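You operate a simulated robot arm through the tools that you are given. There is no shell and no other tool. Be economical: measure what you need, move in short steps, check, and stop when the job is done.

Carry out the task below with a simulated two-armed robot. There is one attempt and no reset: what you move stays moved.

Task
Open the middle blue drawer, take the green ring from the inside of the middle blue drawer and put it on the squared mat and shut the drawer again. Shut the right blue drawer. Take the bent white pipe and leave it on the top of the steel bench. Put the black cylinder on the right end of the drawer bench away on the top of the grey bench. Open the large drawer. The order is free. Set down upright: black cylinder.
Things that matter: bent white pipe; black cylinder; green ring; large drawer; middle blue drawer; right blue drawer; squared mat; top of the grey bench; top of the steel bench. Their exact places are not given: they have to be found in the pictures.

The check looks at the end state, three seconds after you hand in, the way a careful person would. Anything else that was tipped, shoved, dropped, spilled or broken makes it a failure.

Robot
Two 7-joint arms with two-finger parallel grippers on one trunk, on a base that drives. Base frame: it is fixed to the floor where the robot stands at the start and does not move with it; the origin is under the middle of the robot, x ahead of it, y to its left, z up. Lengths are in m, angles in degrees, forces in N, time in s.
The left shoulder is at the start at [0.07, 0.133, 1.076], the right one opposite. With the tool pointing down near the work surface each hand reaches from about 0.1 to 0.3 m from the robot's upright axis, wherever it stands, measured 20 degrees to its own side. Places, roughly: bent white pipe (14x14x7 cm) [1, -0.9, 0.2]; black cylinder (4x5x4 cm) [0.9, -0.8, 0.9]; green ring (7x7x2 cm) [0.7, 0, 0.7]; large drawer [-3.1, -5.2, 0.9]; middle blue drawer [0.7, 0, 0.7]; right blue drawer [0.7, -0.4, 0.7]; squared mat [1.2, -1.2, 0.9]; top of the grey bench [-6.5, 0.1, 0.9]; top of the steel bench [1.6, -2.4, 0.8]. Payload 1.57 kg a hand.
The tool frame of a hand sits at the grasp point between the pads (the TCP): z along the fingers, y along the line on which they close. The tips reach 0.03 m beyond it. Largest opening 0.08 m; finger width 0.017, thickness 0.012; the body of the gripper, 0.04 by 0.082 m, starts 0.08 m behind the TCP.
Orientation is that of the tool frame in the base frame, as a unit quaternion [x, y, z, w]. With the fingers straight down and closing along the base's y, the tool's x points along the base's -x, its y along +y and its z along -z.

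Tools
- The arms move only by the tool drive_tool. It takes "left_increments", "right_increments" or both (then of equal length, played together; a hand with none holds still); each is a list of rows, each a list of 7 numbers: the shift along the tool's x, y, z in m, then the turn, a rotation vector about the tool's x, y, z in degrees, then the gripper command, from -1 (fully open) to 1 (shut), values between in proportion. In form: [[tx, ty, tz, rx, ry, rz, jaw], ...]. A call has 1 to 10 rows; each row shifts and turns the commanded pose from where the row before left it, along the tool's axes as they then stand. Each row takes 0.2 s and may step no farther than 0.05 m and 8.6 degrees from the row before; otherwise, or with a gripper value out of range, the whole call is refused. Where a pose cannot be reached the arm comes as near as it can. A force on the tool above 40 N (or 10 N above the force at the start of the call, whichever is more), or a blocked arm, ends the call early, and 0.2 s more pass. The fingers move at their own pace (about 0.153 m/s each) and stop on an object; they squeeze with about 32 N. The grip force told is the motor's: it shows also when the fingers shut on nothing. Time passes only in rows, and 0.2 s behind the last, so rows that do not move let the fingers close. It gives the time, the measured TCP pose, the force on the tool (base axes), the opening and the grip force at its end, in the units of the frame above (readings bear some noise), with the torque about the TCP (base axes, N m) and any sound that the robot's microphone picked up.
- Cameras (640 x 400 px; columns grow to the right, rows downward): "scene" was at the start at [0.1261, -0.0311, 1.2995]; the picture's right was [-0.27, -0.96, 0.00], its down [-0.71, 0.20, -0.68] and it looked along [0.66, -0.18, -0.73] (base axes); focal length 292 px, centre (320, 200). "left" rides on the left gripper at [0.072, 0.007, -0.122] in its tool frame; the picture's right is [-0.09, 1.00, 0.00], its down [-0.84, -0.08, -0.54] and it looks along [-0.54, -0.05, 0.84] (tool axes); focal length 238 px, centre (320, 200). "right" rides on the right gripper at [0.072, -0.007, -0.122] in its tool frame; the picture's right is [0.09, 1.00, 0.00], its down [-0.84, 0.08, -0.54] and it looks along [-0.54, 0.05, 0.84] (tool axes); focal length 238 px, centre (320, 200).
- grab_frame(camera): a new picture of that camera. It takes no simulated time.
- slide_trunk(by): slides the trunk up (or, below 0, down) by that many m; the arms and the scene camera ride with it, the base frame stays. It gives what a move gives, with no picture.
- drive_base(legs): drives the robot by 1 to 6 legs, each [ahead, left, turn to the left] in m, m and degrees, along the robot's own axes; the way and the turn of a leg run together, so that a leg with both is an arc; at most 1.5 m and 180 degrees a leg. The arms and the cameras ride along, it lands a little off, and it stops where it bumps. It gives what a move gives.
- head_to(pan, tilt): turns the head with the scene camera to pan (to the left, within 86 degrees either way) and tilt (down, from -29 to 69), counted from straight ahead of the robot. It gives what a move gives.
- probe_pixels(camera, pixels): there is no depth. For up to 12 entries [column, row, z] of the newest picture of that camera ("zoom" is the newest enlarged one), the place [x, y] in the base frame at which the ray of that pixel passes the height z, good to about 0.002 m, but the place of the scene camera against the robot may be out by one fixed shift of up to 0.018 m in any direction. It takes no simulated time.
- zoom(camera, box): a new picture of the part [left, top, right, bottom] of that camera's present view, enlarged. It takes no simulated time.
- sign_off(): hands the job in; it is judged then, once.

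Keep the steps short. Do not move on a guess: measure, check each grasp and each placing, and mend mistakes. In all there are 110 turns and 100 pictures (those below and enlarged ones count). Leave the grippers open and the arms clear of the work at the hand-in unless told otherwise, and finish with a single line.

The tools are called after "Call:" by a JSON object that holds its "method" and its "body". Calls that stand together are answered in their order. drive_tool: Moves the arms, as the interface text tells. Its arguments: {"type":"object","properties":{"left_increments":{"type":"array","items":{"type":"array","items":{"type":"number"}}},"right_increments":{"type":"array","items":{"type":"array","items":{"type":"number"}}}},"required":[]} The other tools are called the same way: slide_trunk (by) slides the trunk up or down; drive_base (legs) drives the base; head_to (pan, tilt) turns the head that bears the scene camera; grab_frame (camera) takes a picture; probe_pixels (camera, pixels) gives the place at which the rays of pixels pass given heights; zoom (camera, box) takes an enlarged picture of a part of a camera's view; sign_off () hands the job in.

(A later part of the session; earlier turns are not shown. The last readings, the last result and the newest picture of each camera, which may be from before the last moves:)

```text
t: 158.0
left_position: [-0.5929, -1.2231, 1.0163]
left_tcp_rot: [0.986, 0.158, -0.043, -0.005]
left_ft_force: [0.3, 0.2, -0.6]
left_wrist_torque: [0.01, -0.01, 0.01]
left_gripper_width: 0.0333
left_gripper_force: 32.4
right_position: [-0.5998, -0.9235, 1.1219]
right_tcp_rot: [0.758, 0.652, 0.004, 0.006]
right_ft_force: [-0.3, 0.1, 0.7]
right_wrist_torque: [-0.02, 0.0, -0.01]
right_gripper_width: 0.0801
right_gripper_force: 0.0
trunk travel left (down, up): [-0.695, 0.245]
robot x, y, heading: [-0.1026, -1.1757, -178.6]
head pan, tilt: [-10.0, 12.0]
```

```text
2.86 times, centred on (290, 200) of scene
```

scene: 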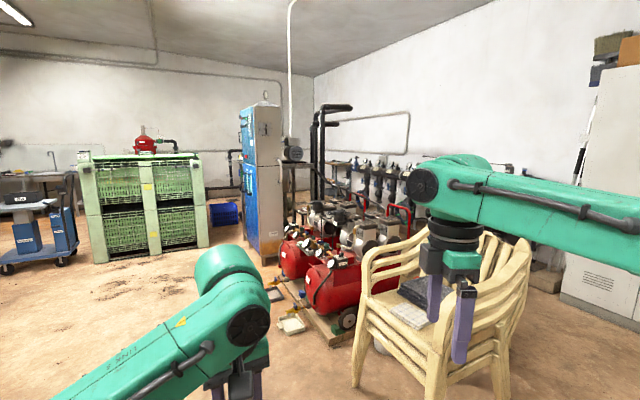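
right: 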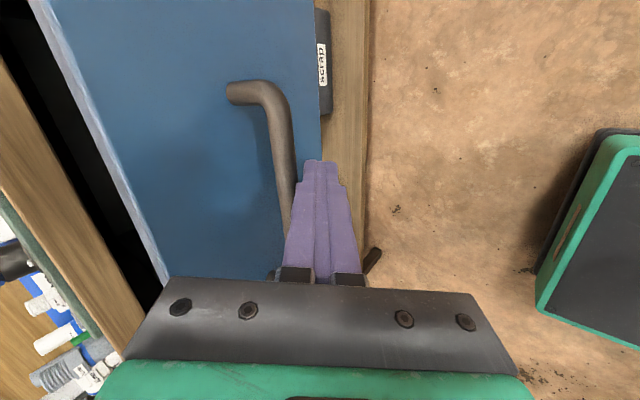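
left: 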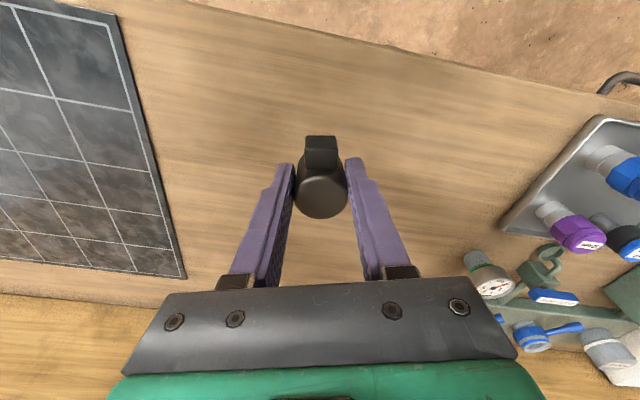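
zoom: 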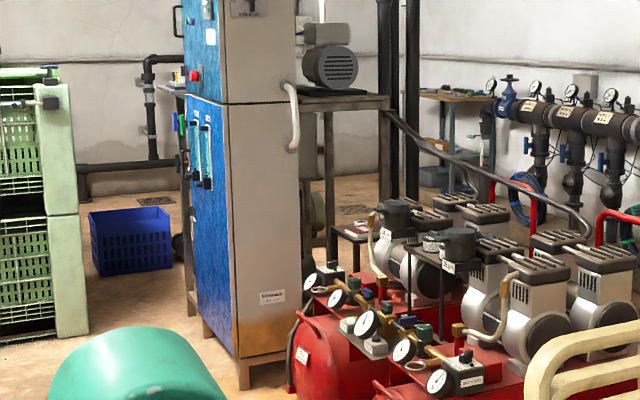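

The room is aligned 16.6° to my frame; the grey bench is behind the blue cabinet/compressors at the far right. I turn square to the room, drive 1.9 m ahead (0.2 left) and look for the passage.

Call:
{"method": "drive_base", "body": {"legs": [[0, 0, 15], [1.3, 0.3, 0], [0.7, 0, 0]]}}

Call:
{"method": "head_to", "body": {"pan": -22, "tilt": 20}}

Call:
{"method": "grab_frame", "body": {"camera": "scene"}}

```text
t: 168.8
left_position: [-2.3739, -2.1653, 1.0175]
left_tcp_rot: [0.957, 0.286, -0.044, 0.001]
left_ft_force: [0.1, 0.3, -0.5]
left_wrist_torque: [0.04, 0.02, 0.0]
left_gripper_width: 0.0331
left_gripper_force: 32.2
right_position: [-2.4602, -1.8774, 1.1223]
right_tcp_rot: [0.668, 0.744, 0.004, 0.005]
right_ft_force: [0.6, 0.0, 0.0]
right_wrist_torque: [-0.01, -0.04, -0.01]
right_gripper_width: 0.08
right_gripper_force: 0.1
trunk travel left (down, up): [-0.695, 0.245]
robot x, y, heading: [-1.9176, -1.9976, -164.0]
head pan, tilt: [-10.0, 12.0]
```

```text
t: 169.6
left_position: [-2.3748, -2.1654, 1.0166]
left_tcp_rot: [0.957, 0.286, -0.043, 0.0]
left_ft_force: [0.1, 0.1, -1.3]
left_wrist_torque: [0.04, -0.04, 0.02]
left_gripper_width: 0.0333
left_gripper_force: 32.2
right_position: [-2.4596, -1.877, 1.1231]
right_tcp_rot: [0.667, 0.745, 0.005, 0.006]
right_ft_force: [0.0, 0.7, -0.1]
right_wrist_torque: [-0.03, -0.02, 0.02]
right_gripper_width: 0.08
right_gripper_force: 0.1
trunk travel left (down, up): [-0.695, 0.245]
robot x, y, heading: [-1.9196, -1.9939, -163.8]
head pan, tilt: [-22.0, 20.0]
```

```text
17 pictures are left
```

scene: 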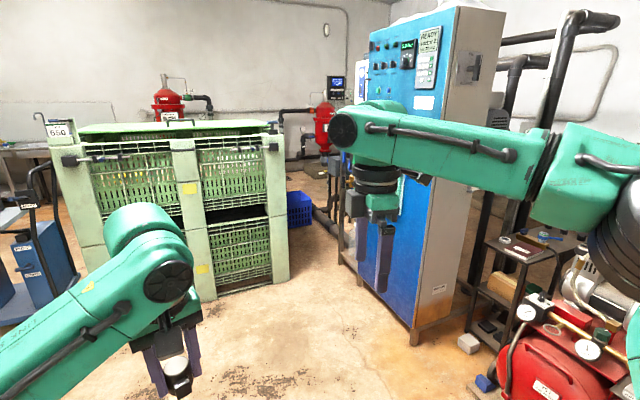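

Call:
{"method": "probe_pixels", "body": {"camera": "scene", "pixels": [[290, 281, 0.0], [412, 345, 0.0], [340, 262, 0.0], [360, 285, 0.0], [312, 225, 0.0], [218, 300, 0.0], [330, 200, 0.0], [490, 385, 0.0]]}}

```text
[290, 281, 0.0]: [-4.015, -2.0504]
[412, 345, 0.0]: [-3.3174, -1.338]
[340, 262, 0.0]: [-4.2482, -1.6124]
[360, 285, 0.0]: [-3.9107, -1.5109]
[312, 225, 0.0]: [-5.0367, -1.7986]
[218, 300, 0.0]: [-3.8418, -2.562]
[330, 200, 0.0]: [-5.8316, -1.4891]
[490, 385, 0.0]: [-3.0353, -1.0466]
```

The gap between crates and cabinet (~0.48 m) is too narrow for the arms. The corridor along the right wall, past the chairs, looks wider; I go back and across to s≈-1.0 to look down it.

Call:
{"method": "drive_base", "body": {"legs": [[-1.1, 0, 0], [-1.0, 0, 0], [0, -1.2, 0], [0, -1.1, 0]]}}

Call:
{"method": "head_to", "body": {"pan": 0, "tilt": 18}}

Call:
{"method": "grab_frame", "body": {"camera": "scene"}}

```text
t: 191.3
left_position: [-0.9025, 0.6979, 1.016]
left_tcp_rot: [0.965, 0.258, -0.043, 0.0]
left_ft_force: [0.3, -0.1, -1.2]
left_wrist_torque: [0.0, -0.02, -0.02]
left_gripper_width: 0.0332
left_gripper_force: 32.4
right_position: [-0.9721, 0.991, 1.122]
right_tcp_rot: [0.689, 0.725, 0.005, 0.007]
right_ft_force: [-0.5, -0.9, -0.4]
right_wrist_torque: [-0.01, -0.02, 0.0]
right_gripper_width: 0.0801
right_gripper_force: 0.2
trunk travel left (down, up): [-0.695, 0.245]
robot x, y, heading: [-0.4351, 0.8425, -167.2]
head pan, tilt: [-22.0, 20.0]
```

```text
t: 192.2
left_position: [-0.9038, 0.6992, 1.0161]
left_tcp_rot: [0.965, 0.258, -0.044, -0.002]
left_ft_force: [-0.1, 0.5, -1.0]
left_wrist_torque: [-0.01, -0.04, 0.0]
left_gripper_width: 0.0331
left_gripper_force: 32.4
right_position: [-0.9712, 0.9925, 1.122]
right_tcp_rot: [0.689, 0.725, 0.004, 0.007]
right_ft_force: [0.5, -0.1, -0.3]
right_wrist_torque: [-0.02, 0.0, -0.01]
right_gripper_width: 0.08
right_gripper_force: 0.1
trunk travel left (down, up): [-0.695, 0.245]
robot x, y, heading: [-0.4385, 0.8429, -167.2]
head pan, tilt: [0.0, 18.0]
```

```text
16 pictures are left
```

scene: 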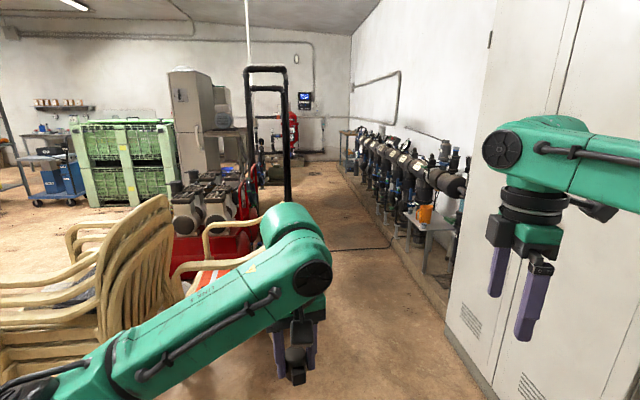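

A clear corridor leads to the bench at (345,135). I probe its borders.

Call:
{"method": "probe_pixels", "body": {"camera": "scene", "pixels": [[448, 330, 0.0], [490, 395, 0.0], [440, 310, 0.0], [400, 245, 0.0], [340, 175, 0.0], [285, 165, 0.0], [265, 210, 0.0], [300, 300, 0.0], [345, 160, 0.0], [290, 200, 0.0], [355, 133, 0.9], [390, 248, 0.0]]}}

Call:
{"method": "zoom", "body": {"camera": "scene", "box": [230, 90, 450, 320]}}

```text
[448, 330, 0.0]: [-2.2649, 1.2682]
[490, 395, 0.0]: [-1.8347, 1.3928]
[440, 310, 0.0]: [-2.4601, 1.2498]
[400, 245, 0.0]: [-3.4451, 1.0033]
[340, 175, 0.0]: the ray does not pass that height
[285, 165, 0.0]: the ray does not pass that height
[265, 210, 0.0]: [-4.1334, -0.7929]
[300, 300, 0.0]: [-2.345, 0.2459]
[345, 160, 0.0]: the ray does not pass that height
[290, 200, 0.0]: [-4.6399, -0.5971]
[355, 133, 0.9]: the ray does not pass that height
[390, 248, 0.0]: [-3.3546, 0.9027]
```

```text
1.74 times, centred on (340, 205) of scene
```

zoom: 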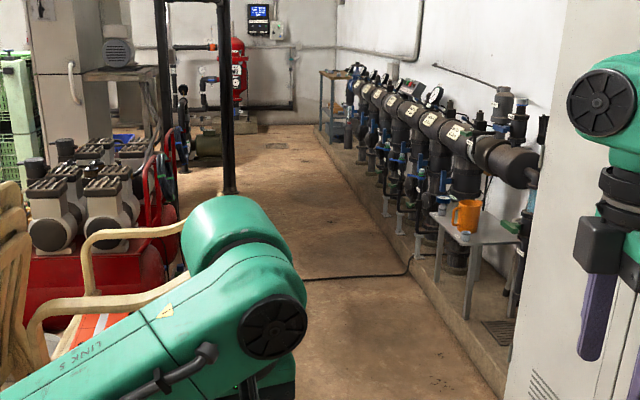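

Corridor runs between s≈-0.78 (black uprights) and -1.83 (curb). I centre at s≈-1.32, raise the trunk, and drive 3.6 m along it.

Call:
{"method": "slide_trunk", "body": {"by": 0.2}}

Call:
{"method": "drive_base", "body": {"legs": [[0, 0, 3.8], [0, -0.39, 0], [1.2, 0, 0], [1.2, 0, 0], [1.0, 0, 0]]}}

Call:
{"method": "head_to", "body": {"pan": -15, "tilt": 28}}

Call:
{"method": "grab_frame", "body": {"camera": "scene"}}

```text
t: 194.3
left_position: [-0.9033, 0.6981, 1.216]
left_tcp_rot: [0.965, 0.259, -0.043, -0.001]
left_ft_force: [0.0, -0.5, -1.7]
left_wrist_torque: [-0.01, 0.01, 0.02]
left_gripper_width: 0.0332
left_gripper_force: 31.8
right_position: [-0.9717, 0.9914, 1.3224]
right_tcp_rot: [0.689, 0.725, 0.005, 0.006]
right_ft_force: [-0.4, -0.4, -0.5]
right_wrist_torque: [-0.02, -0.02, 0.01]
right_gripper_width: 0.08
right_gripper_force: 0.0
trunk travel left (down, up): [-0.895, 0.045]
robot x, y, heading: [-0.4358, 0.8425, -167.0]
head pan, tilt: [0.0, 18.0]
```

```text
t: 213.2
left_position: [-4.1975, 0.0471, 1.2178]
left_tcp_rot: [0.954, 0.298, -0.044, 0.002]
left_ft_force: [-0.3, 0.0, -0.8]
left_wrist_torque: [0.01, 0.02, 0.0]
left_gripper_width: 0.0333
left_gripper_force: 32.1
right_position: [-4.2891, 0.3334, 1.3228]
right_tcp_rot: [0.659, 0.752, 0.004, 0.006]
right_ft_force: [-0.4, 0.0, -0.3]
right_wrist_torque: [-0.01, 0.05, -0.01]
right_gripper_width: 0.08
right_gripper_force: 0.1
trunk travel left (down, up): [-0.895, 0.045]
robot x, y, heading: [-3.7408, 0.2281, -162.6]
head pan, tilt: [0.0, 18.0]
```

```text
t: 213.9
left_position: [-4.1983, 0.0477, 1.217]
left_tcp_rot: [0.954, 0.297, -0.043, 0.001]
left_ft_force: [0.4, -0.5, -2.0]
left_wrist_torque: [-0.01, 0.01, 0.03]
left_gripper_width: 0.0336
left_gripper_force: 32.3
right_position: [-4.2894, 0.3337, 1.3228]
right_tcp_rot: [0.658, 0.753, 0.005, 0.005]
right_ft_force: [-0.3, 0.2, 0.9]
right_wrist_torque: [0.02, 0.0, -0.02]
right_gripper_width: 0.08
right_gripper_force: 0.1
trunk travel left (down, up): [-0.895, 0.045]
robot x, y, heading: [-3.7462, 0.2309, -162.4]
head pan, tilt: [-15.0, 28.0]
```

```text
14 pictures are left
```

scene: 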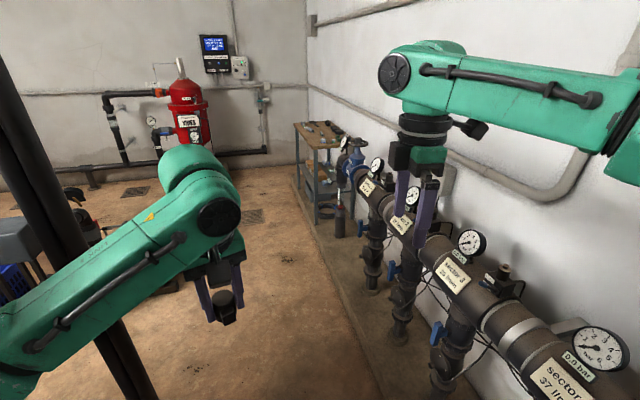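

The bench (legs grey, small top with tools) stands at (320,135). I zoom and probe it.

Call:
{"method": "zoom", "body": {"camera": "scene", "box": [270, 100, 400, 240]}}

Call:
{"method": "probe_pixels", "body": {"camera": "scene", "pixels": [[317, 148, 0.9], [295, 124, 0.9], [342, 142, 0.9], [330, 122, 0.9], [317, 224, 0.0], [297, 192, 0.0], [352, 210, 0.0]]}}

```text
2.86 times, centred on (335, 170) of scene
```

zoom: 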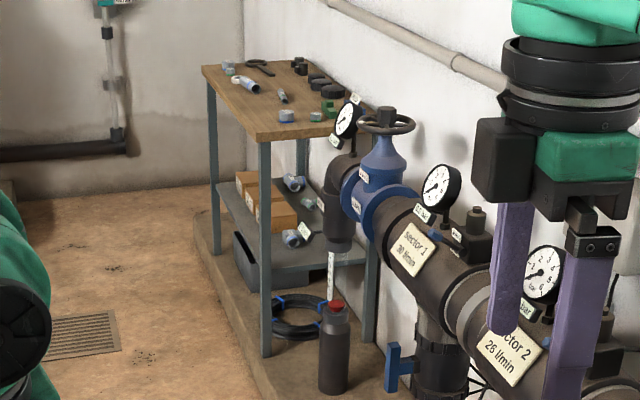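

```text
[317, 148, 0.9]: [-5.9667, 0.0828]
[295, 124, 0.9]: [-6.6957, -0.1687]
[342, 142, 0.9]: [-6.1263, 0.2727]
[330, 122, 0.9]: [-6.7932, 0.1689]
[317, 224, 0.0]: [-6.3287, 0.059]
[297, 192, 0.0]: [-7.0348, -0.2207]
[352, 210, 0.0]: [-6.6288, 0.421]
```

Bench top's near strip (around zoom 250,110) is free: f≈-6.0, s≈-1.88. I drive 2.4 m further, lower the trunk 0.1, turn right 90° to face the bench.

Call:
{"method": "drive_base", "body": {"legs": [[0, 0, -1.0], [1.2, 0, 0], [1.2, 0.05, 0], [0, 0, -90]]}}

Call:
{"method": "head_to", "body": {"pan": 5, "tilt": 45}}

Call:
{"method": "grab_frame", "body": {"camera": "scene"}}

```text
t: 229.9
left_position: [-6.1851, -0.0424, 1.2185]
left_tcp_rot: [0.87, -0.491, -0.031, -0.032]
left_ft_force: [0.4, -0.2, -1.0]
left_wrist_torque: [-0.02, 0.02, -0.05]
left_gripper_width: 0.0331
left_gripper_force: 31.8
right_position: [-5.8939, 0.031, 1.3218]
right_tcp_rot: [0.999, 0.036, 0.0, 0.007]
right_ft_force: [1.0, -0.7, 0.0]
right_wrist_torque: [0.01, 0.0, -0.03]
right_gripper_width: 0.0799
right_gripper_force: 0.1
trunk travel left (down, up): [-0.895, 0.045]
robot x, y, heading: [-6.029, -0.5044, 104.1]
head pan, tilt: [-15.0, 28.0]
```

```text
t: 230.8
left_position: [-6.1841, -0.042, 1.2162]
left_tcp_rot: [0.87, -0.49, -0.031, -0.031]
left_ft_force: [-0.1, 0.0, -0.5]
left_wrist_torque: [-0.01, -0.01, 0.0]
left_gripper_width: 0.033
left_gripper_force: 32.1
right_position: [-5.8932, 0.0316, 1.3217]
right_tcp_rot: [0.999, 0.036, -0.002, 0.007]
right_ft_force: [0.6, 0.2, 0.8]
right_wrist_torque: [0.01, 0.0, 0.0]
right_gripper_width: 0.0801
right_gripper_force: 0.1
trunk travel left (down, up): [-0.895, 0.045]
robot x, y, heading: [-6.0306, -0.5098, 103.9]
head pan, tilt: [5.0, 45.0]
```

```text
12 pictures are left
```

scene: 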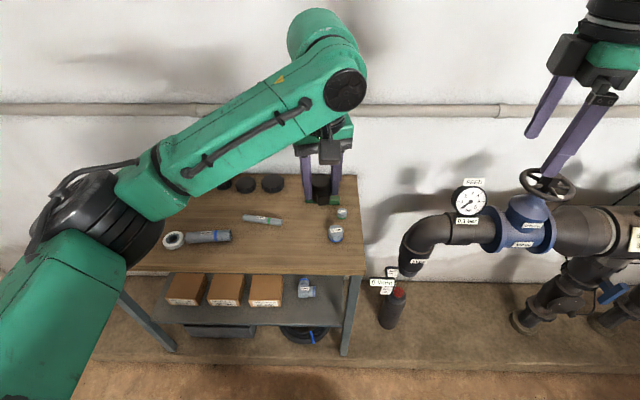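

Free spot near (282,243). I probe it and its neighbours.

Call:
{"method": "probe_pixels", "body": {"camera": "scene", "pixels": [[282, 245, 0.86], [232, 240, 0.86], [335, 241, 0.86], [265, 222, 0.86], [280, 273, 0.86], [364, 272, 0.86], [347, 215, 0.86], [320, 272, 0.83]]}}

Call:
{"method": "grab_frame", "body": {"camera": "left"}}

```text
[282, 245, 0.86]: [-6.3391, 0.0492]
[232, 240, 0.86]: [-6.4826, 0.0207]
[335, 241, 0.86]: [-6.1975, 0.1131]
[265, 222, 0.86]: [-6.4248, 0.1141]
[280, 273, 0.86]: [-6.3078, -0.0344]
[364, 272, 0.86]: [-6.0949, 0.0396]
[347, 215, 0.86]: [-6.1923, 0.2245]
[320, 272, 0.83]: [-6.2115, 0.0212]
```

```text
11 pictures are left
```

left: 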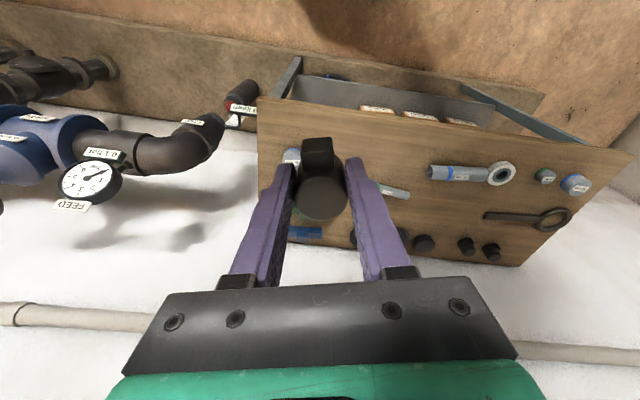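

Call:
{"method": "probe_pixels", "body": {"camera": "left", "pixels": [[365, 152, 0.86], [292, 162, 0.86], [428, 180, 0.86], [395, 196, 0.86], [360, 112, 0.86], [258, 97, 0.86], [632, 152, 0.86], [365, 152, 0.88]]}}

```text
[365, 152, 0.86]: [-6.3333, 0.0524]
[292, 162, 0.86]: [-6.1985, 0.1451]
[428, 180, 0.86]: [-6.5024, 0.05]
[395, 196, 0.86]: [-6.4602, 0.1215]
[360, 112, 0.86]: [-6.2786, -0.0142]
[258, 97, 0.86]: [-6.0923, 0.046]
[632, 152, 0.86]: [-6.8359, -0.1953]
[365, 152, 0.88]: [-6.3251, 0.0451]
```

Target (-6.335,0.055): 8 cm inside the front edge and ≥12 cm from other things. I drive 0.13 ahead and 0.123 left, lower the trunk 0.15.

Call:
{"method": "drive_base", "body": {"legs": [[0, 0.123, 0], [0.13, 0, 0]]}}

Call:
{"method": "slide_trunk", "body": {"by": -0.15}}

Call:
{"method": "grab_frame", "body": {"camera": "left"}}

```text
t: 232.9
left_position: [-6.3311, 0.0491, 1.218]
left_tcp_rot: [0.87, -0.491, -0.031, -0.033]
left_ft_force: [0.2, -0.8, -0.6]
left_wrist_torque: [0.04, 0.01, -0.01]
left_gripper_width: 0.0331
left_gripper_force: 32.1
right_position: [-6.0392, 0.1231, 1.3246]
right_tcp_rot: [0.999, 0.034, 0.0, 0.005]
right_ft_force: [-0.9, 1.2, -0.3]
right_wrist_torque: [0.02, -0.01, 0.0]
right_gripper_width: 0.0802
right_gripper_force: 0.0
trunk travel left (down, up): [-0.895, 0.045]
robot x, y, heading: [-6.1809, -0.4094, 103.9]
head pan, tilt: [5.0, 45.0]
```

```text
t: 234.7
left_position: [-6.3317, 0.0526, 1.0672]
left_tcp_rot: [0.87, -0.492, -0.031, -0.031]
left_ft_force: [0.6, -0.2, -0.9]
left_wrist_torque: [0.01, 0.02, -0.03]
left_gripper_width: 0.0331
left_gripper_force: 32.0
right_position: [-6.0407, 0.1267, 1.172]
right_tcp_rot: [0.999, 0.035, -0.002, 0.007]
right_ft_force: [0.5, 0.3, 0.9]
right_wrist_torque: [-0.02, -0.01, 0.02]
right_gripper_width: 0.08
right_gripper_force: 0.0
trunk travel left (down, up): [-0.745, 0.195]
robot x, y, heading: [-6.1786, -0.4113, 104.0]
head pan, tilt: [5.0, 45.0]
```

```text
10 pictures are left
```

left: 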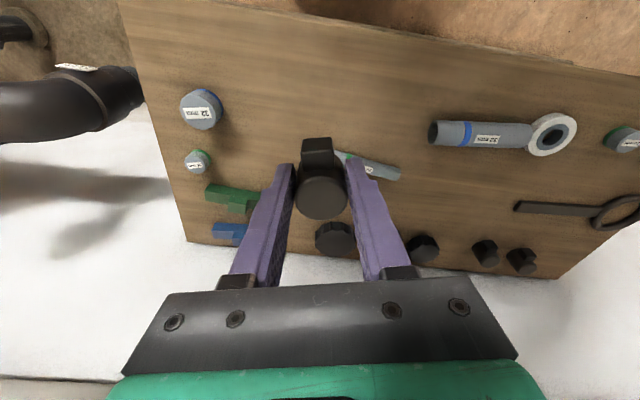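

Position is right. I descend to z≈0.92, then softly until contact.

Call:
{"method": "drive_tool", "body": {"left_increments": [[0.003, 0, 0.037, 0, 0, 0, 1], [0.003, 0, 0.037, 0, 0, 0, 1], [0.003, 0, 0.037, 0, 0, 0, 1], [0.003, 0, 0.034, 0, 0, 0, 1]]}}

Call:
{"method": "drive_tool", "body": {"left_increments": [[0, 0, 0.005, 0, 0, 0, 1], [0, 0, 0.005, 0, 0, 0, 1]]}}

Call:
{"method": "drive_tool", "body": {"left_increments": [[0, 0, 0.004, 0, 0, 0, 1], [0, 0, 0.003, 0, 0, 0, 1]]}}

```text
t: 235.7
left_position: [-6.3291, 0.0539, 0.918]
left_tcp_rot: [0.87, -0.492, -0.03, -0.032]
left_ft_force: [0.7, -0.4, -1.6]
left_wrist_torque: [0.0, -0.03, -0.01]
left_gripper_width: 0.0332
left_gripper_force: 32.0
right_position: [-6.0399, 0.127, 1.1733]
right_tcp_rot: [0.999, 0.035, -0.001, 0.008]
right_ft_force: [-0.1, 1.2, -0.9]
right_wrist_torque: [0.01, 0.0, 0.03]
right_gripper_width: 0.0799
right_gripper_force: 0.0
trunk travel left (down, up): [-0.745, 0.195]
robot x, y, heading: [-6.1769, -0.4125, 103.9]
head pan, tilt: [5.0, 45.0]
```

```text
t: 236.2
left_position: [-6.3284, 0.0545, 0.9098]
left_tcp_rot: [0.869, -0.492, -0.031, -0.032]
left_ft_force: [0.0, 0.4, -1.2]
left_wrist_torque: [0.0, -0.01, 0.03]
left_gripper_width: 0.0332
left_gripper_force: 31.7
right_position: [-6.0399, 0.127, 1.1715]
right_tcp_rot: [0.999, 0.035, -0.001, 0.007]
right_ft_force: [0.8, 0.0, 0.8]
right_wrist_torque: [0.04, -0.01, 0.01]
right_gripper_width: 0.0802
right_gripper_force: 0.0
trunk travel left (down, up): [-0.745, 0.195]
robot x, y, heading: [-6.1793, -0.4076, 104.2]
head pan, tilt: [5.0, 45.0]
```

```text
t: 236.8
left_position: [-6.3297, 0.0573, 0.902]
left_tcp_rot: [0.87, -0.492, -0.029, -0.031]
left_ft_force: [-0.2, -0.4, -1.7]
left_wrist_torque: [-0.03, 0.03, -0.02]
left_gripper_width: 0.0331
left_gripper_force: 32.0
right_position: [-6.0404, 0.1269, 1.1715]
right_tcp_rot: [0.999, 0.035, -0.002, 0.007]
right_ft_force: [0.3, 0.2, 0.2]
right_wrist_torque: [0.01, 0.0, 0.0]
right_gripper_width: 0.0798
right_gripper_force: 0.0
trunk travel left (down, up): [-0.745, 0.195]
robot x, y, heading: [-6.179, -0.4118, 103.9]
head pan, tilt: [5.0, 45.0]
```

Call:
{"method": "drive_tool", "body": {"left_increments": [[0, 0, 0.004, 0, 0, 0, 1], [0, 0, 0.003, 0, 0, 0, 1]]}}

Call:
{"method": "drive_tool", "body": {"left_increments": [[0, 0, 0.004, 0, 0, 0, 1], [0, 0, 0.002, 0, 0, 0, 1]]}}

```text
t: 237.4
left_position: [-6.3294, 0.0565, 0.9007]
left_tcp_rot: [0.87, -0.491, -0.033, -0.034]
left_ft_force: [-2.9, 3.2, 19.1]
left_wrist_torque: [-0.05, 0.21, -0.03]
left_gripper_width: 0.0336
left_gripper_force: 32.3
right_position: [-6.0396, 0.1255, 1.175]
right_tcp_rot: [0.999, 0.035, -0.001, 0.007]
right_ft_force: [0.0, -0.4, 0.2]
right_wrist_torque: [0.0, 0.0, 0.01]
right_gripper_width: 0.0797
right_gripper_force: 0.0
trunk travel left (down, up): [-0.745, 0.195]
robot x, y, heading: [-6.1796, -0.4129, 104.0]
head pan, tilt: [5.0, 45.0]
```

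```text
t: 238.1
left_position: [-6.3282, 0.0537, 0.8964]
left_tcp_rot: [0.87, -0.491, -0.034, -0.035]
left_ft_force: [-4.0, -1.3, 38.7]
left_wrist_torque: [-0.28, 0.56, 0.0]
left_gripper_width: 0.0335
left_gripper_force: 31.6
right_position: [-6.0386, 0.1222, 1.1758]
right_tcp_rot: [0.999, 0.035, -0.001, 0.004]
right_ft_force: [-0.9, 0.3, 0.0]
right_wrist_torque: [-0.03, 0.03, 0.01]
right_gripper_width: 0.08
right_gripper_force: 0.0
trunk travel left (down, up): [-0.745, 0.195]
robot x, y, heading: [-6.1767, -0.4124, 104.1]
head pan, tilt: [5.0, 45.0]
```

Firm contact. I ease up 3 mm, open, lift, and check.

Call:
{"method": "drive_tool", "body": {"left_increments": [[0, 0, -0.003, 0, 0, 0, 1], [0, 0, 0, 0, 0, 0, -0.5], [0, 0, 0, 0, 0, 0, -0.5], [-0.002, 0, -0.025, 0, 0, 0, -0.5], [-0.003, 0, -0.04, 0, 0, 0, -0.5], [-0.003, 0, -0.04, 0, 0, 0, -1], [-0.003, 0, -0.045, 0, 0, 0, -1]]}}

Call:
{"method": "grab_frame", "body": {"camera": "left"}}

```text
t: 239.7
left_position: [-6.3334, 0.0509, 1.0446]
left_tcp_rot: [0.87, -0.492, -0.031, -0.031]
left_ft_force: [-0.2, 1.1, -0.3]
left_wrist_torque: [0.0, -0.01, 0.01]
left_gripper_width: 0.08
left_gripper_force: 0.0
right_position: [-6.0396, 0.1261, 1.1728]
right_tcp_rot: [0.999, 0.035, -0.002, 0.007]
right_ft_force: [-0.1, 0.1, -0.4]
right_wrist_torque: [0.01, -0.01, -0.02]
right_gripper_width: 0.0799
right_gripper_force: 0.1
trunk travel left (down, up): [-0.745, 0.195]
robot x, y, heading: [-6.179, -0.4115, 103.8]
head pan, tilt: [5.0, 45.0]
```

```text
9 pictures are left
```

left: 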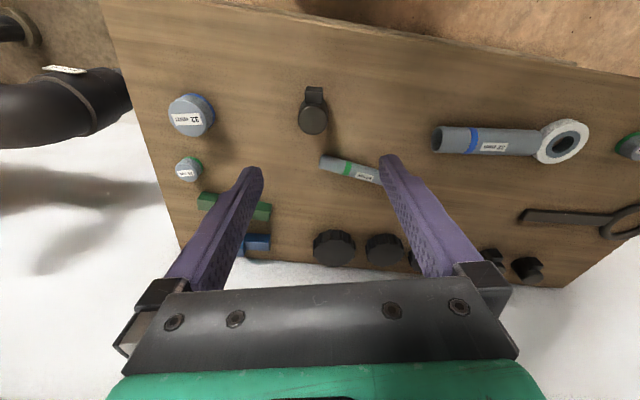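

Cylinder stands upright on the grey bench. I raise the trunk, back off, turn back to face along the corridor and reverse partway.

Call:
{"method": "slide_trunk", "body": {"by": 0.15}}

Call:
{"method": "drive_base", "body": {"legs": [[-0.08, 0, 0], [0, 0, 92.6], [-1.2, 0, 0]]}}

```text
t: 241.4
left_position: [-6.3342, 0.0524, 1.1949]
left_tcp_rot: [0.87, -0.492, -0.03, -0.031]
left_ft_force: [-0.9, 0.4, 0.7]
left_wrist_torque: [-0.04, 0.01, 0.02]
left_gripper_width: 0.08
left_gripper_force: 0.0
right_position: [-6.0397, 0.1257, 1.3224]
right_tcp_rot: [0.999, 0.035, -0.002, 0.008]
right_ft_force: [0.0, 0.5, 0.5]
right_wrist_torque: [-0.02, 0.0, -0.03]
right_gripper_width: 0.0801
right_gripper_force: 0.1
trunk travel left (down, up): [-0.895, 0.045]
robot x, y, heading: [-6.1742, -0.4068, 104.0]
head pan, tilt: [5.0, 45.0]
```

```text
t: 252.1
left_position: [-5.4533, -0.3194, 1.1939]
left_tcp_rot: [0.957, 0.287, -0.043, 0.0]
left_ft_force: [0.0, 0.3, -0.1]
left_wrist_torque: [0.01, -0.01, 0.03]
left_gripper_width: 0.08
left_gripper_force: 0.1
right_position: [-5.5407, -0.0289, 1.3213]
right_tcp_rot: [0.667, 0.745, 0.004, 0.006]
right_ft_force: [-1.1, -0.1, -0.2]
right_wrist_torque: [0.02, -0.03, 0.0]
right_gripper_width: 0.0802
right_gripper_force: 0.1
trunk travel left (down, up): [-0.895, 0.045]
robot x, y, heading: [-4.9948, -0.1465, -163.5]
head pan, tilt: [5.0, 45.0]
```

On track (s≈-1.29, heading right). I reverse out, then move left to the open floor.

Call:
{"method": "drive_base", "body": {"legs": [[-1.5, 0, 0], [-1.5, 0, 0], [-1.5, 0, 0]]}}

Call:
{"method": "drive_base", "body": {"legs": [[0, 1.35, 0], [0, 1.3, 0]]}}

```text
t: 273.6
left_position: [-1.1191, 0.9222, 1.1945]
left_tcp_rot: [0.955, 0.293, -0.044, 0.001]
left_ft_force: [-0.2, -0.4, -0.3]
left_wrist_torque: [-0.01, 0.03, -0.03]
left_gripper_width: 0.0801
left_gripper_force: 0.1
right_position: [-1.2102, 1.2114, 1.3228]
right_tcp_rot: [0.661, 0.751, 0.004, 0.006]
right_ft_force: [0.4, -0.1, -0.5]
right_wrist_torque: [0.01, 0.03, 0.0]
right_gripper_width: 0.0803
right_gripper_force: 0.0
trunk travel left (down, up): [-0.895, 0.045]
robot x, y, heading: [-0.6667, 1.1064, -162.8]
head pan, tilt: [5.0, 45.0]
```

```text
t: 286.7
left_position: [-0.3348, -1.6403, 1.1939]
left_tcp_rot: [0.957, 0.288, -0.044, 0.001]
left_ft_force: [-0.1, 0.4, -0.4]
left_wrist_torque: [-0.01, -0.01, -0.02]
left_gripper_width: 0.0801
left_gripper_force: 0.0
right_position: [-0.4201, -1.3488, 1.322]
right_tcp_rot: [0.666, 0.746, 0.005, 0.007]
right_ft_force: [0.8, 0.0, 0.3]
right_wrist_torque: [-0.04, -0.01, 0.0]
right_gripper_width: 0.0803
right_gripper_force: 0.1
trunk travel left (down, up): [-0.895, 0.045]
robot x, y, heading: [0.1226, -1.465, -163.6]
head pan, tilt: [5.0, 45.0]
```

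Call:
{"method": "drive_base", "body": {"legs": [[1.2, -0.1, 0], [1.1, 0, 0], [0.9, 0, 0]]}}

Call:
{"method": "head_to", "body": {"pan": 70, "tilt": 28}}

Call:
{"method": "grab_frame", "body": {"camera": "scene"}}

```text
t: 302.6
left_position: [-3.4776, -2.4494, 1.1951]
left_tcp_rot: [0.958, 0.282, -0.043, 0.0]
left_ft_force: [0.8, 0.1, 0.8]
left_wrist_torque: [-0.01, -0.01, 0.02]
left_gripper_width: 0.08
left_gripper_force: 0.1
right_position: [-3.5618, -2.1574, 1.3234]
right_tcp_rot: [0.67, 0.742, 0.004, 0.005]
right_ft_force: [0.4, 0.0, 0.1]
right_wrist_torque: [0.01, 0.04, 0.02]
right_gripper_width: 0.0799
right_gripper_force: 0.0
trunk travel left (down, up): [-0.895, 0.045]
robot x, y, heading: [-3.0204, -2.2787, -164.3]
head pan, tilt: [5.0, 45.0]
```

```text
t: 303.9
left_position: [-3.4795, -2.4498, 1.1947]
left_tcp_rot: [0.958, 0.283, -0.045, 0.001]
left_ft_force: [-0.5, -0.6, -0.1]
left_wrist_torque: [0.01, -0.03, 0.02]
left_gripper_width: 0.0799
left_gripper_force: 0.0
right_position: [-3.5628, -2.1578, 1.3233]
right_tcp_rot: [0.67, 0.742, 0.004, 0.006]
right_ft_force: [0.9, -0.9, -0.8]
right_wrist_torque: [-0.02, -0.02, -0.01]
right_gripper_width: 0.08
right_gripper_force: 0.0
trunk travel left (down, up): [-0.895, 0.045]
robot x, y, heading: [-3.0174, -2.2793, -164.1]
head pan, tilt: [70.0, 28.0]
```

```text
8 pictures are left
```

scene: 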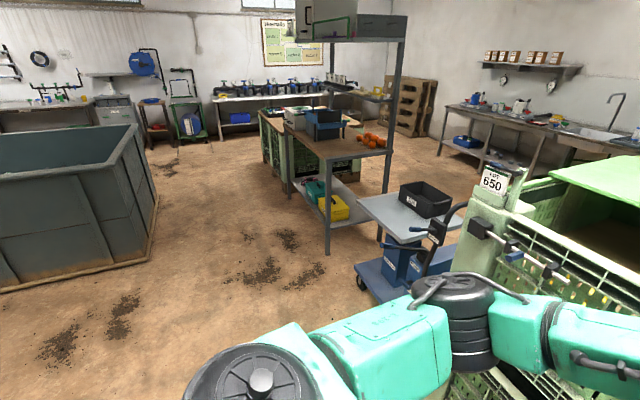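

The large drawer should project to about (307,119): a unit on the rack's wooden top. I zoom.

Call:
{"method": "zoom", "body": {"camera": "scene", "box": [230, 70, 410, 210]}}

Call:
{"method": "probe_pixels", "body": {"camera": "scene", "pixels": [[327, 254, 0.0], [380, 240, 0.0], [321, 158, 0.9], [392, 150, 0.9], [270, 118, 0.9], [145, 265, 0.0], [362, 278, 0.0], [300, 205, 0.0], [400, 305, 0.0], [358, 198, 0.85]]}}

```text
2.86 times, centred on (320, 140) of scene
```

zoom: 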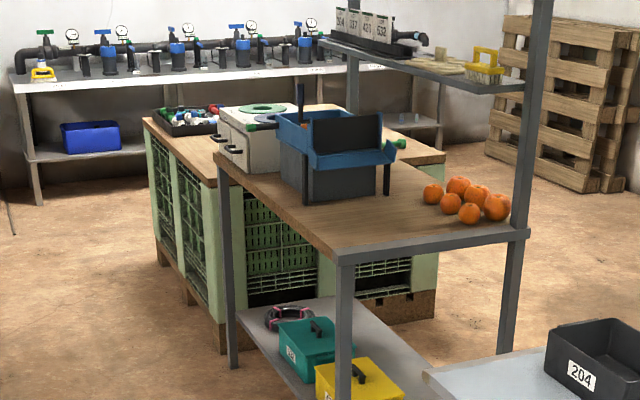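

```text
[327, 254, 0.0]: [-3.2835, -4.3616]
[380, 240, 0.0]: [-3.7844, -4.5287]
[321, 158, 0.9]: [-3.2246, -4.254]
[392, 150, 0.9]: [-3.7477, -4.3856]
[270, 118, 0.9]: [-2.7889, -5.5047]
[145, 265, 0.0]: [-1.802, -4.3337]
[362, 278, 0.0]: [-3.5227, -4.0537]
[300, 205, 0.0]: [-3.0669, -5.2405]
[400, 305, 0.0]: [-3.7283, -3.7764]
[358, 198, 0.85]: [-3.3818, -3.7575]
```

A white unit with bar handles stands on the rack's top, facing +f. I move along the lane to s≈3.8 and look at its front.

Call:
{"method": "drive_base", "body": {"legs": [[0.0, 0, 0.8], [0, 1.3, 0], [0, 1.2, 0]]}}

Call:
{"method": "head_to", "body": {"pan": 15, "tilt": 40}}

Call:
{"method": "grab_frame", "body": {"camera": "scene"}}

```text
t: 316.3
left_position: [-2.7735, -4.8231, 1.1945]
left_tcp_rot: [0.953, 0.299, -0.043, 0.002]
left_ft_force: [0.4, -0.5, 0.1]
left_wrist_torque: [0.01, -0.01, -0.01]
left_gripper_width: 0.0801
left_gripper_force: 0.1
right_position: [-2.8672, -4.5365, 1.3219]
right_tcp_rot: [0.658, 0.753, 0.004, 0.005]
right_ft_force: [-0.6, 0.2, 0.2]
right_wrist_torque: [0.0, 0.02, 0.0]
right_gripper_width: 0.0802
right_gripper_force: 0.1
trunk travel left (down, up): [-0.895, 0.045]
robot x, y, heading: [-2.3191, -4.639, -162.2]
head pan, tilt: [70.0, 28.0]
```

```text
t: 317.6
left_position: [-2.7728, -4.8261, 1.1949]
left_tcp_rot: [0.953, 0.299, -0.044, 0.001]
left_ft_force: [-0.2, 0.4, -1.2]
left_wrist_torque: [0.02, -0.01, -0.02]
left_gripper_width: 0.0802
left_gripper_force: 0.0
right_position: [-2.8669, -4.5357, 1.3231]
right_tcp_rot: [0.658, 0.753, 0.005, 0.006]
right_ft_force: [0.7, 0.1, 0.3]
right_wrist_torque: [0.01, -0.01, -0.02]
right_gripper_width: 0.0803
right_gripper_force: 0.1
trunk travel left (down, up): [-0.895, 0.045]
robot x, y, heading: [-2.3174, -4.6416, -162.1]
head pan, tilt: [15.0, 40.0]
```

```text
6 pictures are left
```

scene: 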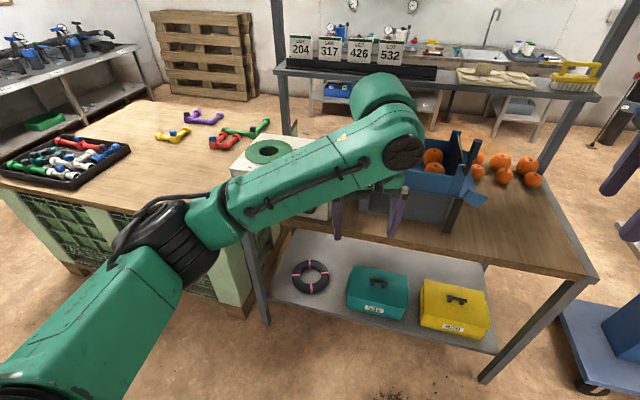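

The left arm hides the unit. I move left 0.5 so the right hand faces it, lower the right hand and tilt its fingers to horizontal.

Call:
{"method": "drive_base", "body": {"legs": [[0, 0.5, -1]]}}

Call:
{"method": "drive_tool", "body": {"right_increments": [[0, 0, 0.045, 0, 0, 0, -1], [0, 0, 0.045, 0, 0, 0, -1], [0, 0, 0.045, 0, 0, 0, -1], [0, 0, 0.03, 8, 0, 0, -1], [0, 0, 0, 8, 0, 0, -1], [0, 0, 0, 8, 0, 0, -1], [0, 0, 0, 8, 0, 0, -1], [0, 0, 0, 8, 0, 0, -1], [0, 0, 0, 8, 0, 0, -1], [0, 0, 0, 8, 0, 0, -1]]}}

Call:
{"method": "grab_frame", "body": {"camera": "right"}}

```text
t: 320.5
left_position: [-2.6258, -5.3006, 1.1947]
left_tcp_rot: [0.956, 0.291, -0.043, 0.001]
left_ft_force: [-0.5, 0.0, 0.4]
left_wrist_torque: [-0.02, 0.0, -0.01]
left_gripper_width: 0.0799
left_gripper_force: 0.1
right_position: [-2.7149, -5.0102, 1.3208]
right_tcp_rot: [0.664, 0.748, 0.004, 0.007]
right_ft_force: [0.0, 0.7, -0.2]
right_wrist_torque: [0.0, 0.0, -0.04]
right_gripper_width: 0.0797
right_gripper_force: 0.0
trunk travel left (down, up): [-0.895, 0.045]
robot x, y, heading: [-2.171, -5.1255, -163.3]
head pan, tilt: [15.0, 40.0]
```

```text
t: 322.7
left_position: [-2.6254, -5.3018, 1.1947]
left_tcp_rot: [0.956, 0.29, -0.044, 0.0]
left_ft_force: [-0.6, 0.2, -0.2]
left_wrist_torque: [-0.04, 0.02, 0.0]
left_gripper_width: 0.0801
left_gripper_force: 0.0
right_position: [-2.7111, -5.0131, 1.1574]
right_tcp_rot: [0.589, 0.662, -0.348, -0.306]
right_ft_force: [-0.9, -0.6, -0.2]
right_wrist_torque: [0.01, 0.03, 0.01]
right_gripper_width: 0.0801
right_gripper_force: 0.0
trunk travel left (down, up): [-0.895, 0.045]
robot x, y, heading: [-2.1691, -5.125, -163.2]
head pan, tilt: [15.0, 40.0]
```

```text
5 pictures are left
```

right: 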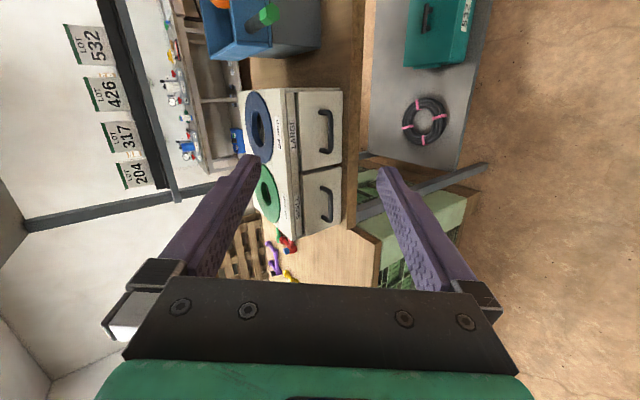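

The unit's right drawer is labelled "LARGE" (handle at ~(325,132)), the other "SMALL". Handle estimated ≈(-2.97,-5.11,0.955). I flatten the tool further and correct yaw by ~10°.

Call:
{"method": "drive_tool", "body": {"right_increments": [[0, 0, 0, 8, 0, 0, -1], [0, 0, 0, 8, 0, 0, -1], [0, 0, 0, 6, 0, 0, -1], [0, 0, 0, 0, -5, 0, -1], [0, 0, 0, 0, -4, 0, -1]]}}

```text
t: 323.9
left_position: [-2.6253, -5.3019, 1.1963]
left_tcp_rot: [0.956, 0.291, -0.044, 0.002]
left_ft_force: [-0.1, -0.2, 0.2]
left_wrist_torque: [0.01, 0.01, 0.04]
left_gripper_width: 0.0801
left_gripper_force: 0.0
right_position: [-2.7096, -5.0126, 1.1575]
right_tcp_rot: [0.48, 0.614, -0.508, -0.366]
right_ft_force: [-0.1, -0.2, 0.4]
right_wrist_torque: [0.0, -0.03, 0.0]
right_gripper_width: 0.0804
right_gripper_force: 0.0
trunk travel left (down, up): [-0.895, 0.045]
robot x, y, heading: [-2.1685, -5.1218, -162.9]
head pan, tilt: [15.0, 40.0]
```

Tool now points along the room axis, 12° down. I raise and retract the left hand, lower the trunk 0.2, and look with the right camera.

Call:
{"method": "drive_tool", "body": {"left_increments": [[0.02, 0, -0.04, 0, 0, 0, -1], [0.02, 0, -0.04, 0, 0, 0, -1], [0.02, 0, -0.04, 0, 0, 0, -1], [0.02, 0, -0.04, 0, 0, 0, -1], [0.03, 0, 0, 0, 0, 0, -1]]}}

Call:
{"method": "slide_trunk", "body": {"by": -0.2}}

Call:
{"method": "drive_base", "body": {"legs": [[0.13, 0.01, 0]]}}

Call:
{"method": "grab_frame", "body": {"camera": "right"}}

```text
t: 325.1
left_position: [-2.5227, -5.2397, 1.3455]
left_tcp_rot: [0.956, 0.291, -0.043, 0.0]
left_ft_force: [-0.5, 0.4, 0.6]
left_wrist_torque: [0.03, 0.02, 0.02]
left_gripper_width: 0.0803
left_gripper_force: 0.0
right_position: [-2.7103, -5.0121, 1.158]
right_tcp_rot: [0.482, 0.614, -0.506, -0.366]
right_ft_force: [1.0, -0.1, 0.1]
right_wrist_torque: [0.0, -0.01, 0.0]
right_gripper_width: 0.0799
right_gripper_force: 0.0
trunk travel left (down, up): [-0.895, 0.045]
robot x, y, heading: [-2.1716, -5.1255, -163.1]
head pan, tilt: [15.0, 40.0]
```

```text
t: 327.3
left_position: [-2.524, -5.2386, 1.1446]
left_tcp_rot: [0.956, 0.291, -0.043, 0.001]
left_ft_force: [0.5, -0.5, -1.2]
left_wrist_torque: [0.01, 0.01, 0.02]
left_gripper_width: 0.08
left_gripper_force: 0.1
right_position: [-2.7111, -5.013, 0.9572]
right_tcp_rot: [0.481, 0.615, -0.507, -0.366]
right_ft_force: [-0.1, 0.1, -0.9]
right_wrist_torque: [0.0, 0.0, -0.02]
right_gripper_width: 0.0801
right_gripper_force: 0.1
trunk travel left (down, up): [-0.695, 0.245]
robot x, y, heading: [-2.1719, -5.123, -163.1]
head pan, tilt: [15.0, 40.0]
```

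```text
t: 328.6
left_position: [-2.6427, -5.2864, 1.1454]
left_tcp_rot: [0.956, 0.291, -0.044, 0.002]
left_ft_force: [0.2, 0.5, 0.5]
left_wrist_torque: [-0.01, -0.01, 0.05]
left_gripper_width: 0.0801
left_gripper_force: 0.0
right_position: [-2.8318, -5.0607, 0.9587]
right_tcp_rot: [0.481, 0.615, -0.507, -0.366]
right_ft_force: [-0.8, 0.1, -0.8]
right_wrist_torque: [0.02, -0.01, -0.02]
right_gripper_width: 0.0801
right_gripper_force: 0.0
trunk travel left (down, up): [-0.695, 0.245]
robot x, y, heading: [-2.2885, -5.1711, -163.2]
head pan, tilt: [15.0, 40.0]
```

```text
4 pictures are left
```

right: 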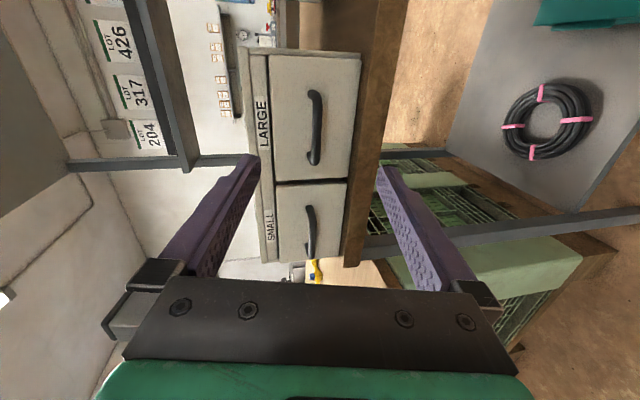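

Triangulated handle: (-3.004,-5.127,0.925), both rays agree to 3 mm. It's 18.6 cm ahead of the TCP. I drive 0.12 ahead, 0.015 left, then recheck.

Call:
{"method": "drive_base", "body": {"legs": [[0.12, 0.015, 0]]}}

Call:
{"method": "grab_frame", "body": {"camera": "right"}}

```text
t: 329.8
left_position: [-2.7521, -5.3342, 1.1466]
left_tcp_rot: [0.956, 0.29, -0.044, 0.001]
left_ft_force: [-0.5, -0.6, 0.3]
left_wrist_torque: [-0.04, -0.01, 0.03]
left_gripper_width: 0.0799
left_gripper_force: 0.0
right_position: [-2.9407, -5.1082, 0.9584]
right_tcp_rot: [0.481, 0.614, -0.507, -0.366]
right_ft_force: [0.2, 0.1, -0.7]
right_wrist_torque: [-0.02, 0.0, 0.01]
right_gripper_width: 0.0799
right_gripper_force: 0.0
trunk travel left (down, up): [-0.695, 0.245]
robot x, y, heading: [-2.3997, -5.2204, -163.0]
head pan, tilt: [15.0, 40.0]
```

```text
3 pictures are left
```

right: 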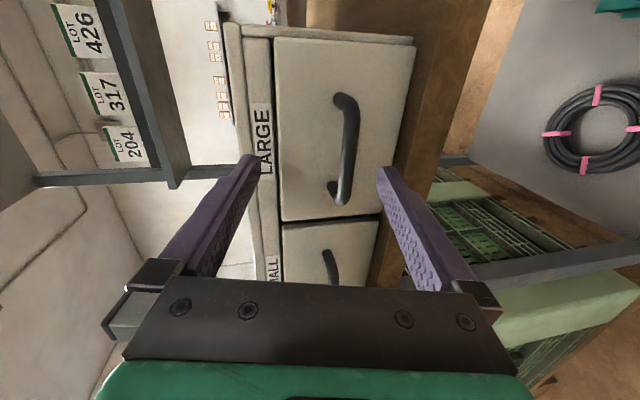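

Image and estimate agree: bar is 2.2 cm below tool axis, 7 cm ahead. I move 2.2 cm down, advance 5.5 cm with half-open fingers, then close.

Call:
{"method": "drive_tool", "body": {"right_increments": [[0, 0.022, 0, 0, 0, 0, -0.25], [0, 0, 0.015, 0, 0, 0, -0.25], [0, 0, 0.02, 0, 0, 0, -0.25], [0, 0, 0.018, 0, 0, 0, -0.25]]}}

Call:
{"method": "grab_frame", "body": {"camera": "right"}}

```text
t: 330.8
left_position: [-2.7483, -5.3322, 1.1465]
left_tcp_rot: [0.956, 0.29, -0.046, 0.0]
left_ft_force: [-0.1, 0.4, 0.4]
left_wrist_torque: [-0.01, -0.03, -0.01]
left_gripper_width: 0.0798
left_gripper_force: 0.2
right_position: [-2.9828, -5.1201, 0.927]
right_tcp_rot: [0.481, 0.614, -0.507, -0.367]
right_ft_force: [16.4, 8.0, 3.1]
right_wrist_torque: [-0.32, 0.6, -0.01]
right_gripper_width: 0.0497
right_gripper_force: 0.0
trunk travel left (down, up): [-0.695, 0.245]
robot x, y, heading: [-2.4031, -5.2223, -163.1]
head pan, tilt: [15.0, 40.0]
```

```text
2 pictures are left
```

right: 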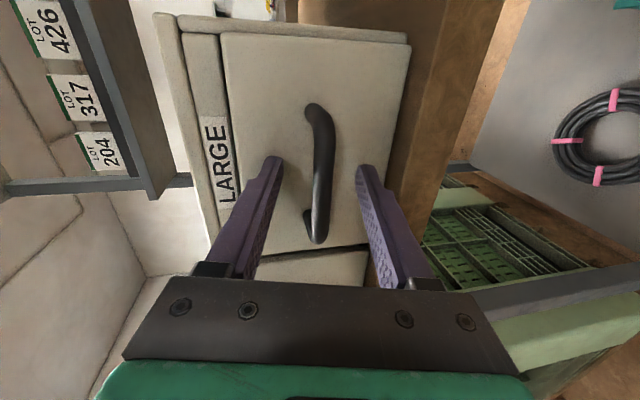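

The bar is between the fingers; the tips lightly touch the drawer face (18 N). I back off 5 mm and close.

Call:
{"method": "drive_tool", "body": {"right_increments": [[0, 0, -0.006, 0, 0, 0, -0.25], [0, 0, 0, 0, 0, 0, 1], [0, 0, 0, 0, 0, 0, 1], [0, 0, 0, 0, 0, 0, 1]]}}

```text
t: 331.8
left_position: [-2.7526, -5.3362, 1.1448]
left_tcp_rot: [0.956, 0.29, -0.043, 0.001]
left_ft_force: [0.0, -0.2, 0.2]
left_wrist_torque: [-0.02, 0.01, 0.01]
left_gripper_width: 0.08
left_gripper_force: 0.1
right_position: [-2.98, -5.1211, 0.926]
right_tcp_rot: [0.481, 0.616, -0.506, -0.366]
right_ft_force: [-1.1, -1.9, -0.8]
right_wrist_torque: [0.46, 0.16, 0.27]
right_gripper_width: 0.0122
right_gripper_force: 29.7
trunk travel left (down, up): [-0.695, 0.245]
robot x, y, heading: [-2.4012, -5.2218, -163.2]
head pan, tilt: [15.0, 40.0]
```

Gripped (1.2 cm). I pull by driving back 0.1.

Call:
{"method": "drive_base", "body": {"legs": [[-0.1, 0, 0]]}}

```text
t: 333.0
left_position: [-2.6577, -5.3059, 1.1446]
left_tcp_rot: [0.956, 0.292, -0.043, 0.001]
left_ft_force: [-0.1, 0.4, 0.5]
left_wrist_torque: [0.02, 0.01, -0.01]
left_gripper_width: 0.0802
left_gripper_force: 0.0
right_position: [-2.8854, -5.0911, 0.9257]
right_tcp_rot: [0.481, 0.614, -0.508, -0.365]
right_ft_force: [-2.7, 5.6, -0.9]
right_wrist_torque: [0.61, 0.18, -0.31]
right_gripper_width: 0.0123
right_gripper_force: 28.8
trunk travel left (down, up): [-0.695, 0.245]
robot x, y, heading: [-2.3045, -5.1904, -163.2]
head pan, tilt: [15.0, 40.0]
```

Moving freely (small force). I pull another 5 cm.

Call:
{"method": "drive_base", "body": {"legs": [[-0.05, 0, 0]]}}

Call:
{"method": "grab_frame", "body": {"camera": "right"}}

```text
t: 333.9
left_position: [-2.6108, -5.2897, 1.1459]
left_tcp_rot: [0.956, 0.291, -0.043, 0.001]
left_ft_force: [-0.2, 0.3, -0.4]
left_wrist_torque: [0.04, 0.01, 0.02]
left_gripper_width: 0.0798
left_gripper_force: 0.0
right_position: [-2.8387, -5.0744, 0.9246]
right_tcp_rot: [0.481, 0.615, -0.506, -0.367]
right_ft_force: [-2.8, 3.5, -3.1]
right_wrist_torque: [0.6, 0.25, -0.23]
right_gripper_width: 0.0123
right_gripper_force: 29.2
trunk travel left (down, up): [-0.695, 0.245]
robot x, y, heading: [-2.2571, -5.1734, -163.0]
head pan, tilt: [15.0, 40.0]
```

```text
1 pictures are left
```

right: 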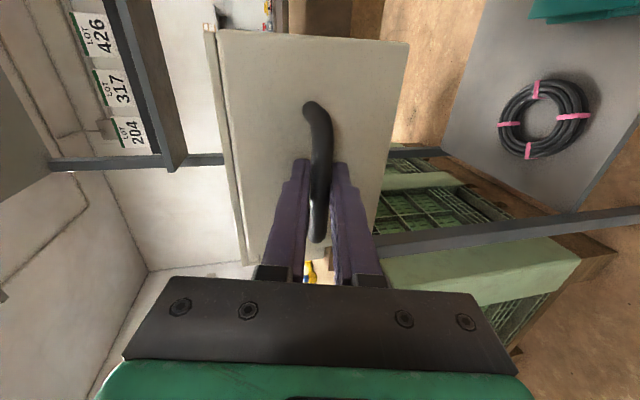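

The drawer is out 15 cm. I pull a little more in small steps, watching the force.

Call:
{"method": "drive_base", "body": {"legs": [[-0.04, 0, 0]]}}

```text
t: 334.8
left_position: [-2.5713, -5.279, 1.1455]
left_tcp_rot: [0.956, 0.291, -0.043, 0.002]
left_ft_force: [-0.1, -0.2, -0.1]
left_wrist_torque: [-0.01, 0.0, -0.03]
left_gripper_width: 0.0799
left_gripper_force: 0.1
right_position: [-2.7995, -5.0626, 0.9271]
right_tcp_rot: [0.481, 0.614, -0.506, -0.367]
right_ft_force: [-2.3, 5.0, 1.4]
right_wrist_torque: [0.57, 0.23, -0.32]
right_gripper_width: 0.0122
right_gripper_force: 29.3
trunk travel left (down, up): [-0.695, 0.245]
robot x, y, heading: [-2.2225, -5.1626, -163.4]
head pan, tilt: [15.0, 40.0]
```

Call:
{"method": "drive_base", "body": {"legs": [[-0.03, 0, 0]]}}

```text
t: 335.6
left_position: [-2.5553, -5.2759, 1.1449]
left_tcp_rot: [0.956, 0.292, -0.041, 0.002]
left_ft_force: [0.5, 0.4, -0.5]
left_wrist_torque: [-0.04, -0.02, 0.02]
left_gripper_width: 0.0801
left_gripper_force: 0.1
right_position: [-2.7856, -5.0581, 0.9288]
right_tcp_rot: [0.479, 0.614, -0.507, -0.371]
right_ft_force: [-11.8, -4.3, -4.8]
right_wrist_torque: [0.54, 0.16, 0.04]
right_gripper_width: 0.0121
right_gripper_force: 29.0
trunk travel left (down, up): [-0.695, 0.245]
robot x, y, heading: [-2.1978, -5.1585, -162.9]
head pan, tilt: [15.0, 40.0]
stopped in leg 1: the force on the tool passed its limit (the readings are from after the stop); the commanded pose is now the measured one
```

The end stop is reached (~0.2 m open). I release, withdraw the hand straight back, and drive back.

Call:
{"method": "drive_tool", "body": {"right_increments": [[0, 0, 0, 0, 0, 0, -0.2], [0, 0, 0, 0, 0, 0, -0.2], [0, 0, -0.02, 0, 0, 0, -0.2], [0, 0, -0.03, 0, 0, 0, -0.2], [0, 0, -0.03, 0, 0, 0, -1]]}}

Call:
{"method": "drive_base", "body": {"legs": [[-0.2, 0, 0]]}}

Call:
{"method": "grab_frame", "body": {"camera": "right"}}

```text
t: 336.8
left_position: [-2.5512, -5.2749, 1.1452]
left_tcp_rot: [0.956, 0.291, -0.044, 0.001]
left_ft_force: [0.5, 0.2, 0.1]
left_wrist_torque: [-0.01, 0.04, 0.02]
left_gripper_width: 0.0801
left_gripper_force: 0.2
right_position: [-2.7043, -5.0371, 0.9503]
right_tcp_rot: [0.478, 0.611, -0.509, -0.374]
right_ft_force: [0.6, 0.2, -0.2]
right_wrist_torque: [0.02, -0.04, 0.01]
right_gripper_width: 0.0799
right_gripper_force: 0.1
trunk travel left (down, up): [-0.695, 0.245]
robot x, y, heading: [-2.2035, -5.1593, -163.3]
head pan, tilt: [15.0, 40.0]
```

```text
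t: 338.4
left_position: [-2.3608, -5.2171, 1.146]
left_tcp_rot: [0.955, 0.292, -0.044, 0.001]
left_ft_force: [-0.3, 0.0, -0.9]
left_wrist_torque: [0.02, 0.01, 0.0]
left_gripper_width: 0.0804
left_gripper_force: 0.2
right_position: [-2.5152, -4.9786, 0.9491]
right_tcp_rot: [0.478, 0.612, -0.509, -0.372]
right_ft_force: [-0.6, -1.3, 0.6]
right_wrist_torque: [0.01, -0.01, 0.02]
right_gripper_width: 0.0798
right_gripper_force: 0.0
trunk travel left (down, up): [-0.695, 0.245]
robot x, y, heading: [-2.0039, -5.1021, -163.3]
head pan, tilt: [15.0, 40.0]
```

```text
0 pictures are left
```

right: 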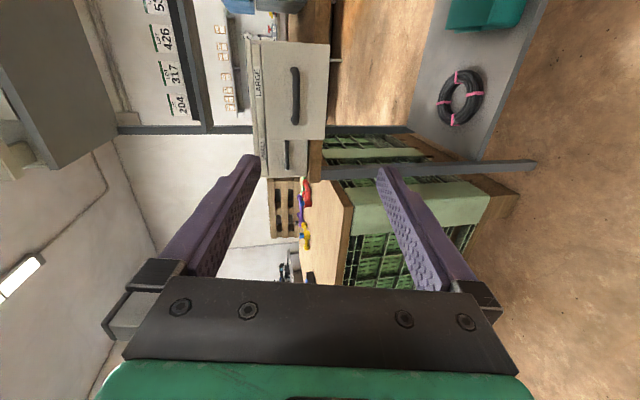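

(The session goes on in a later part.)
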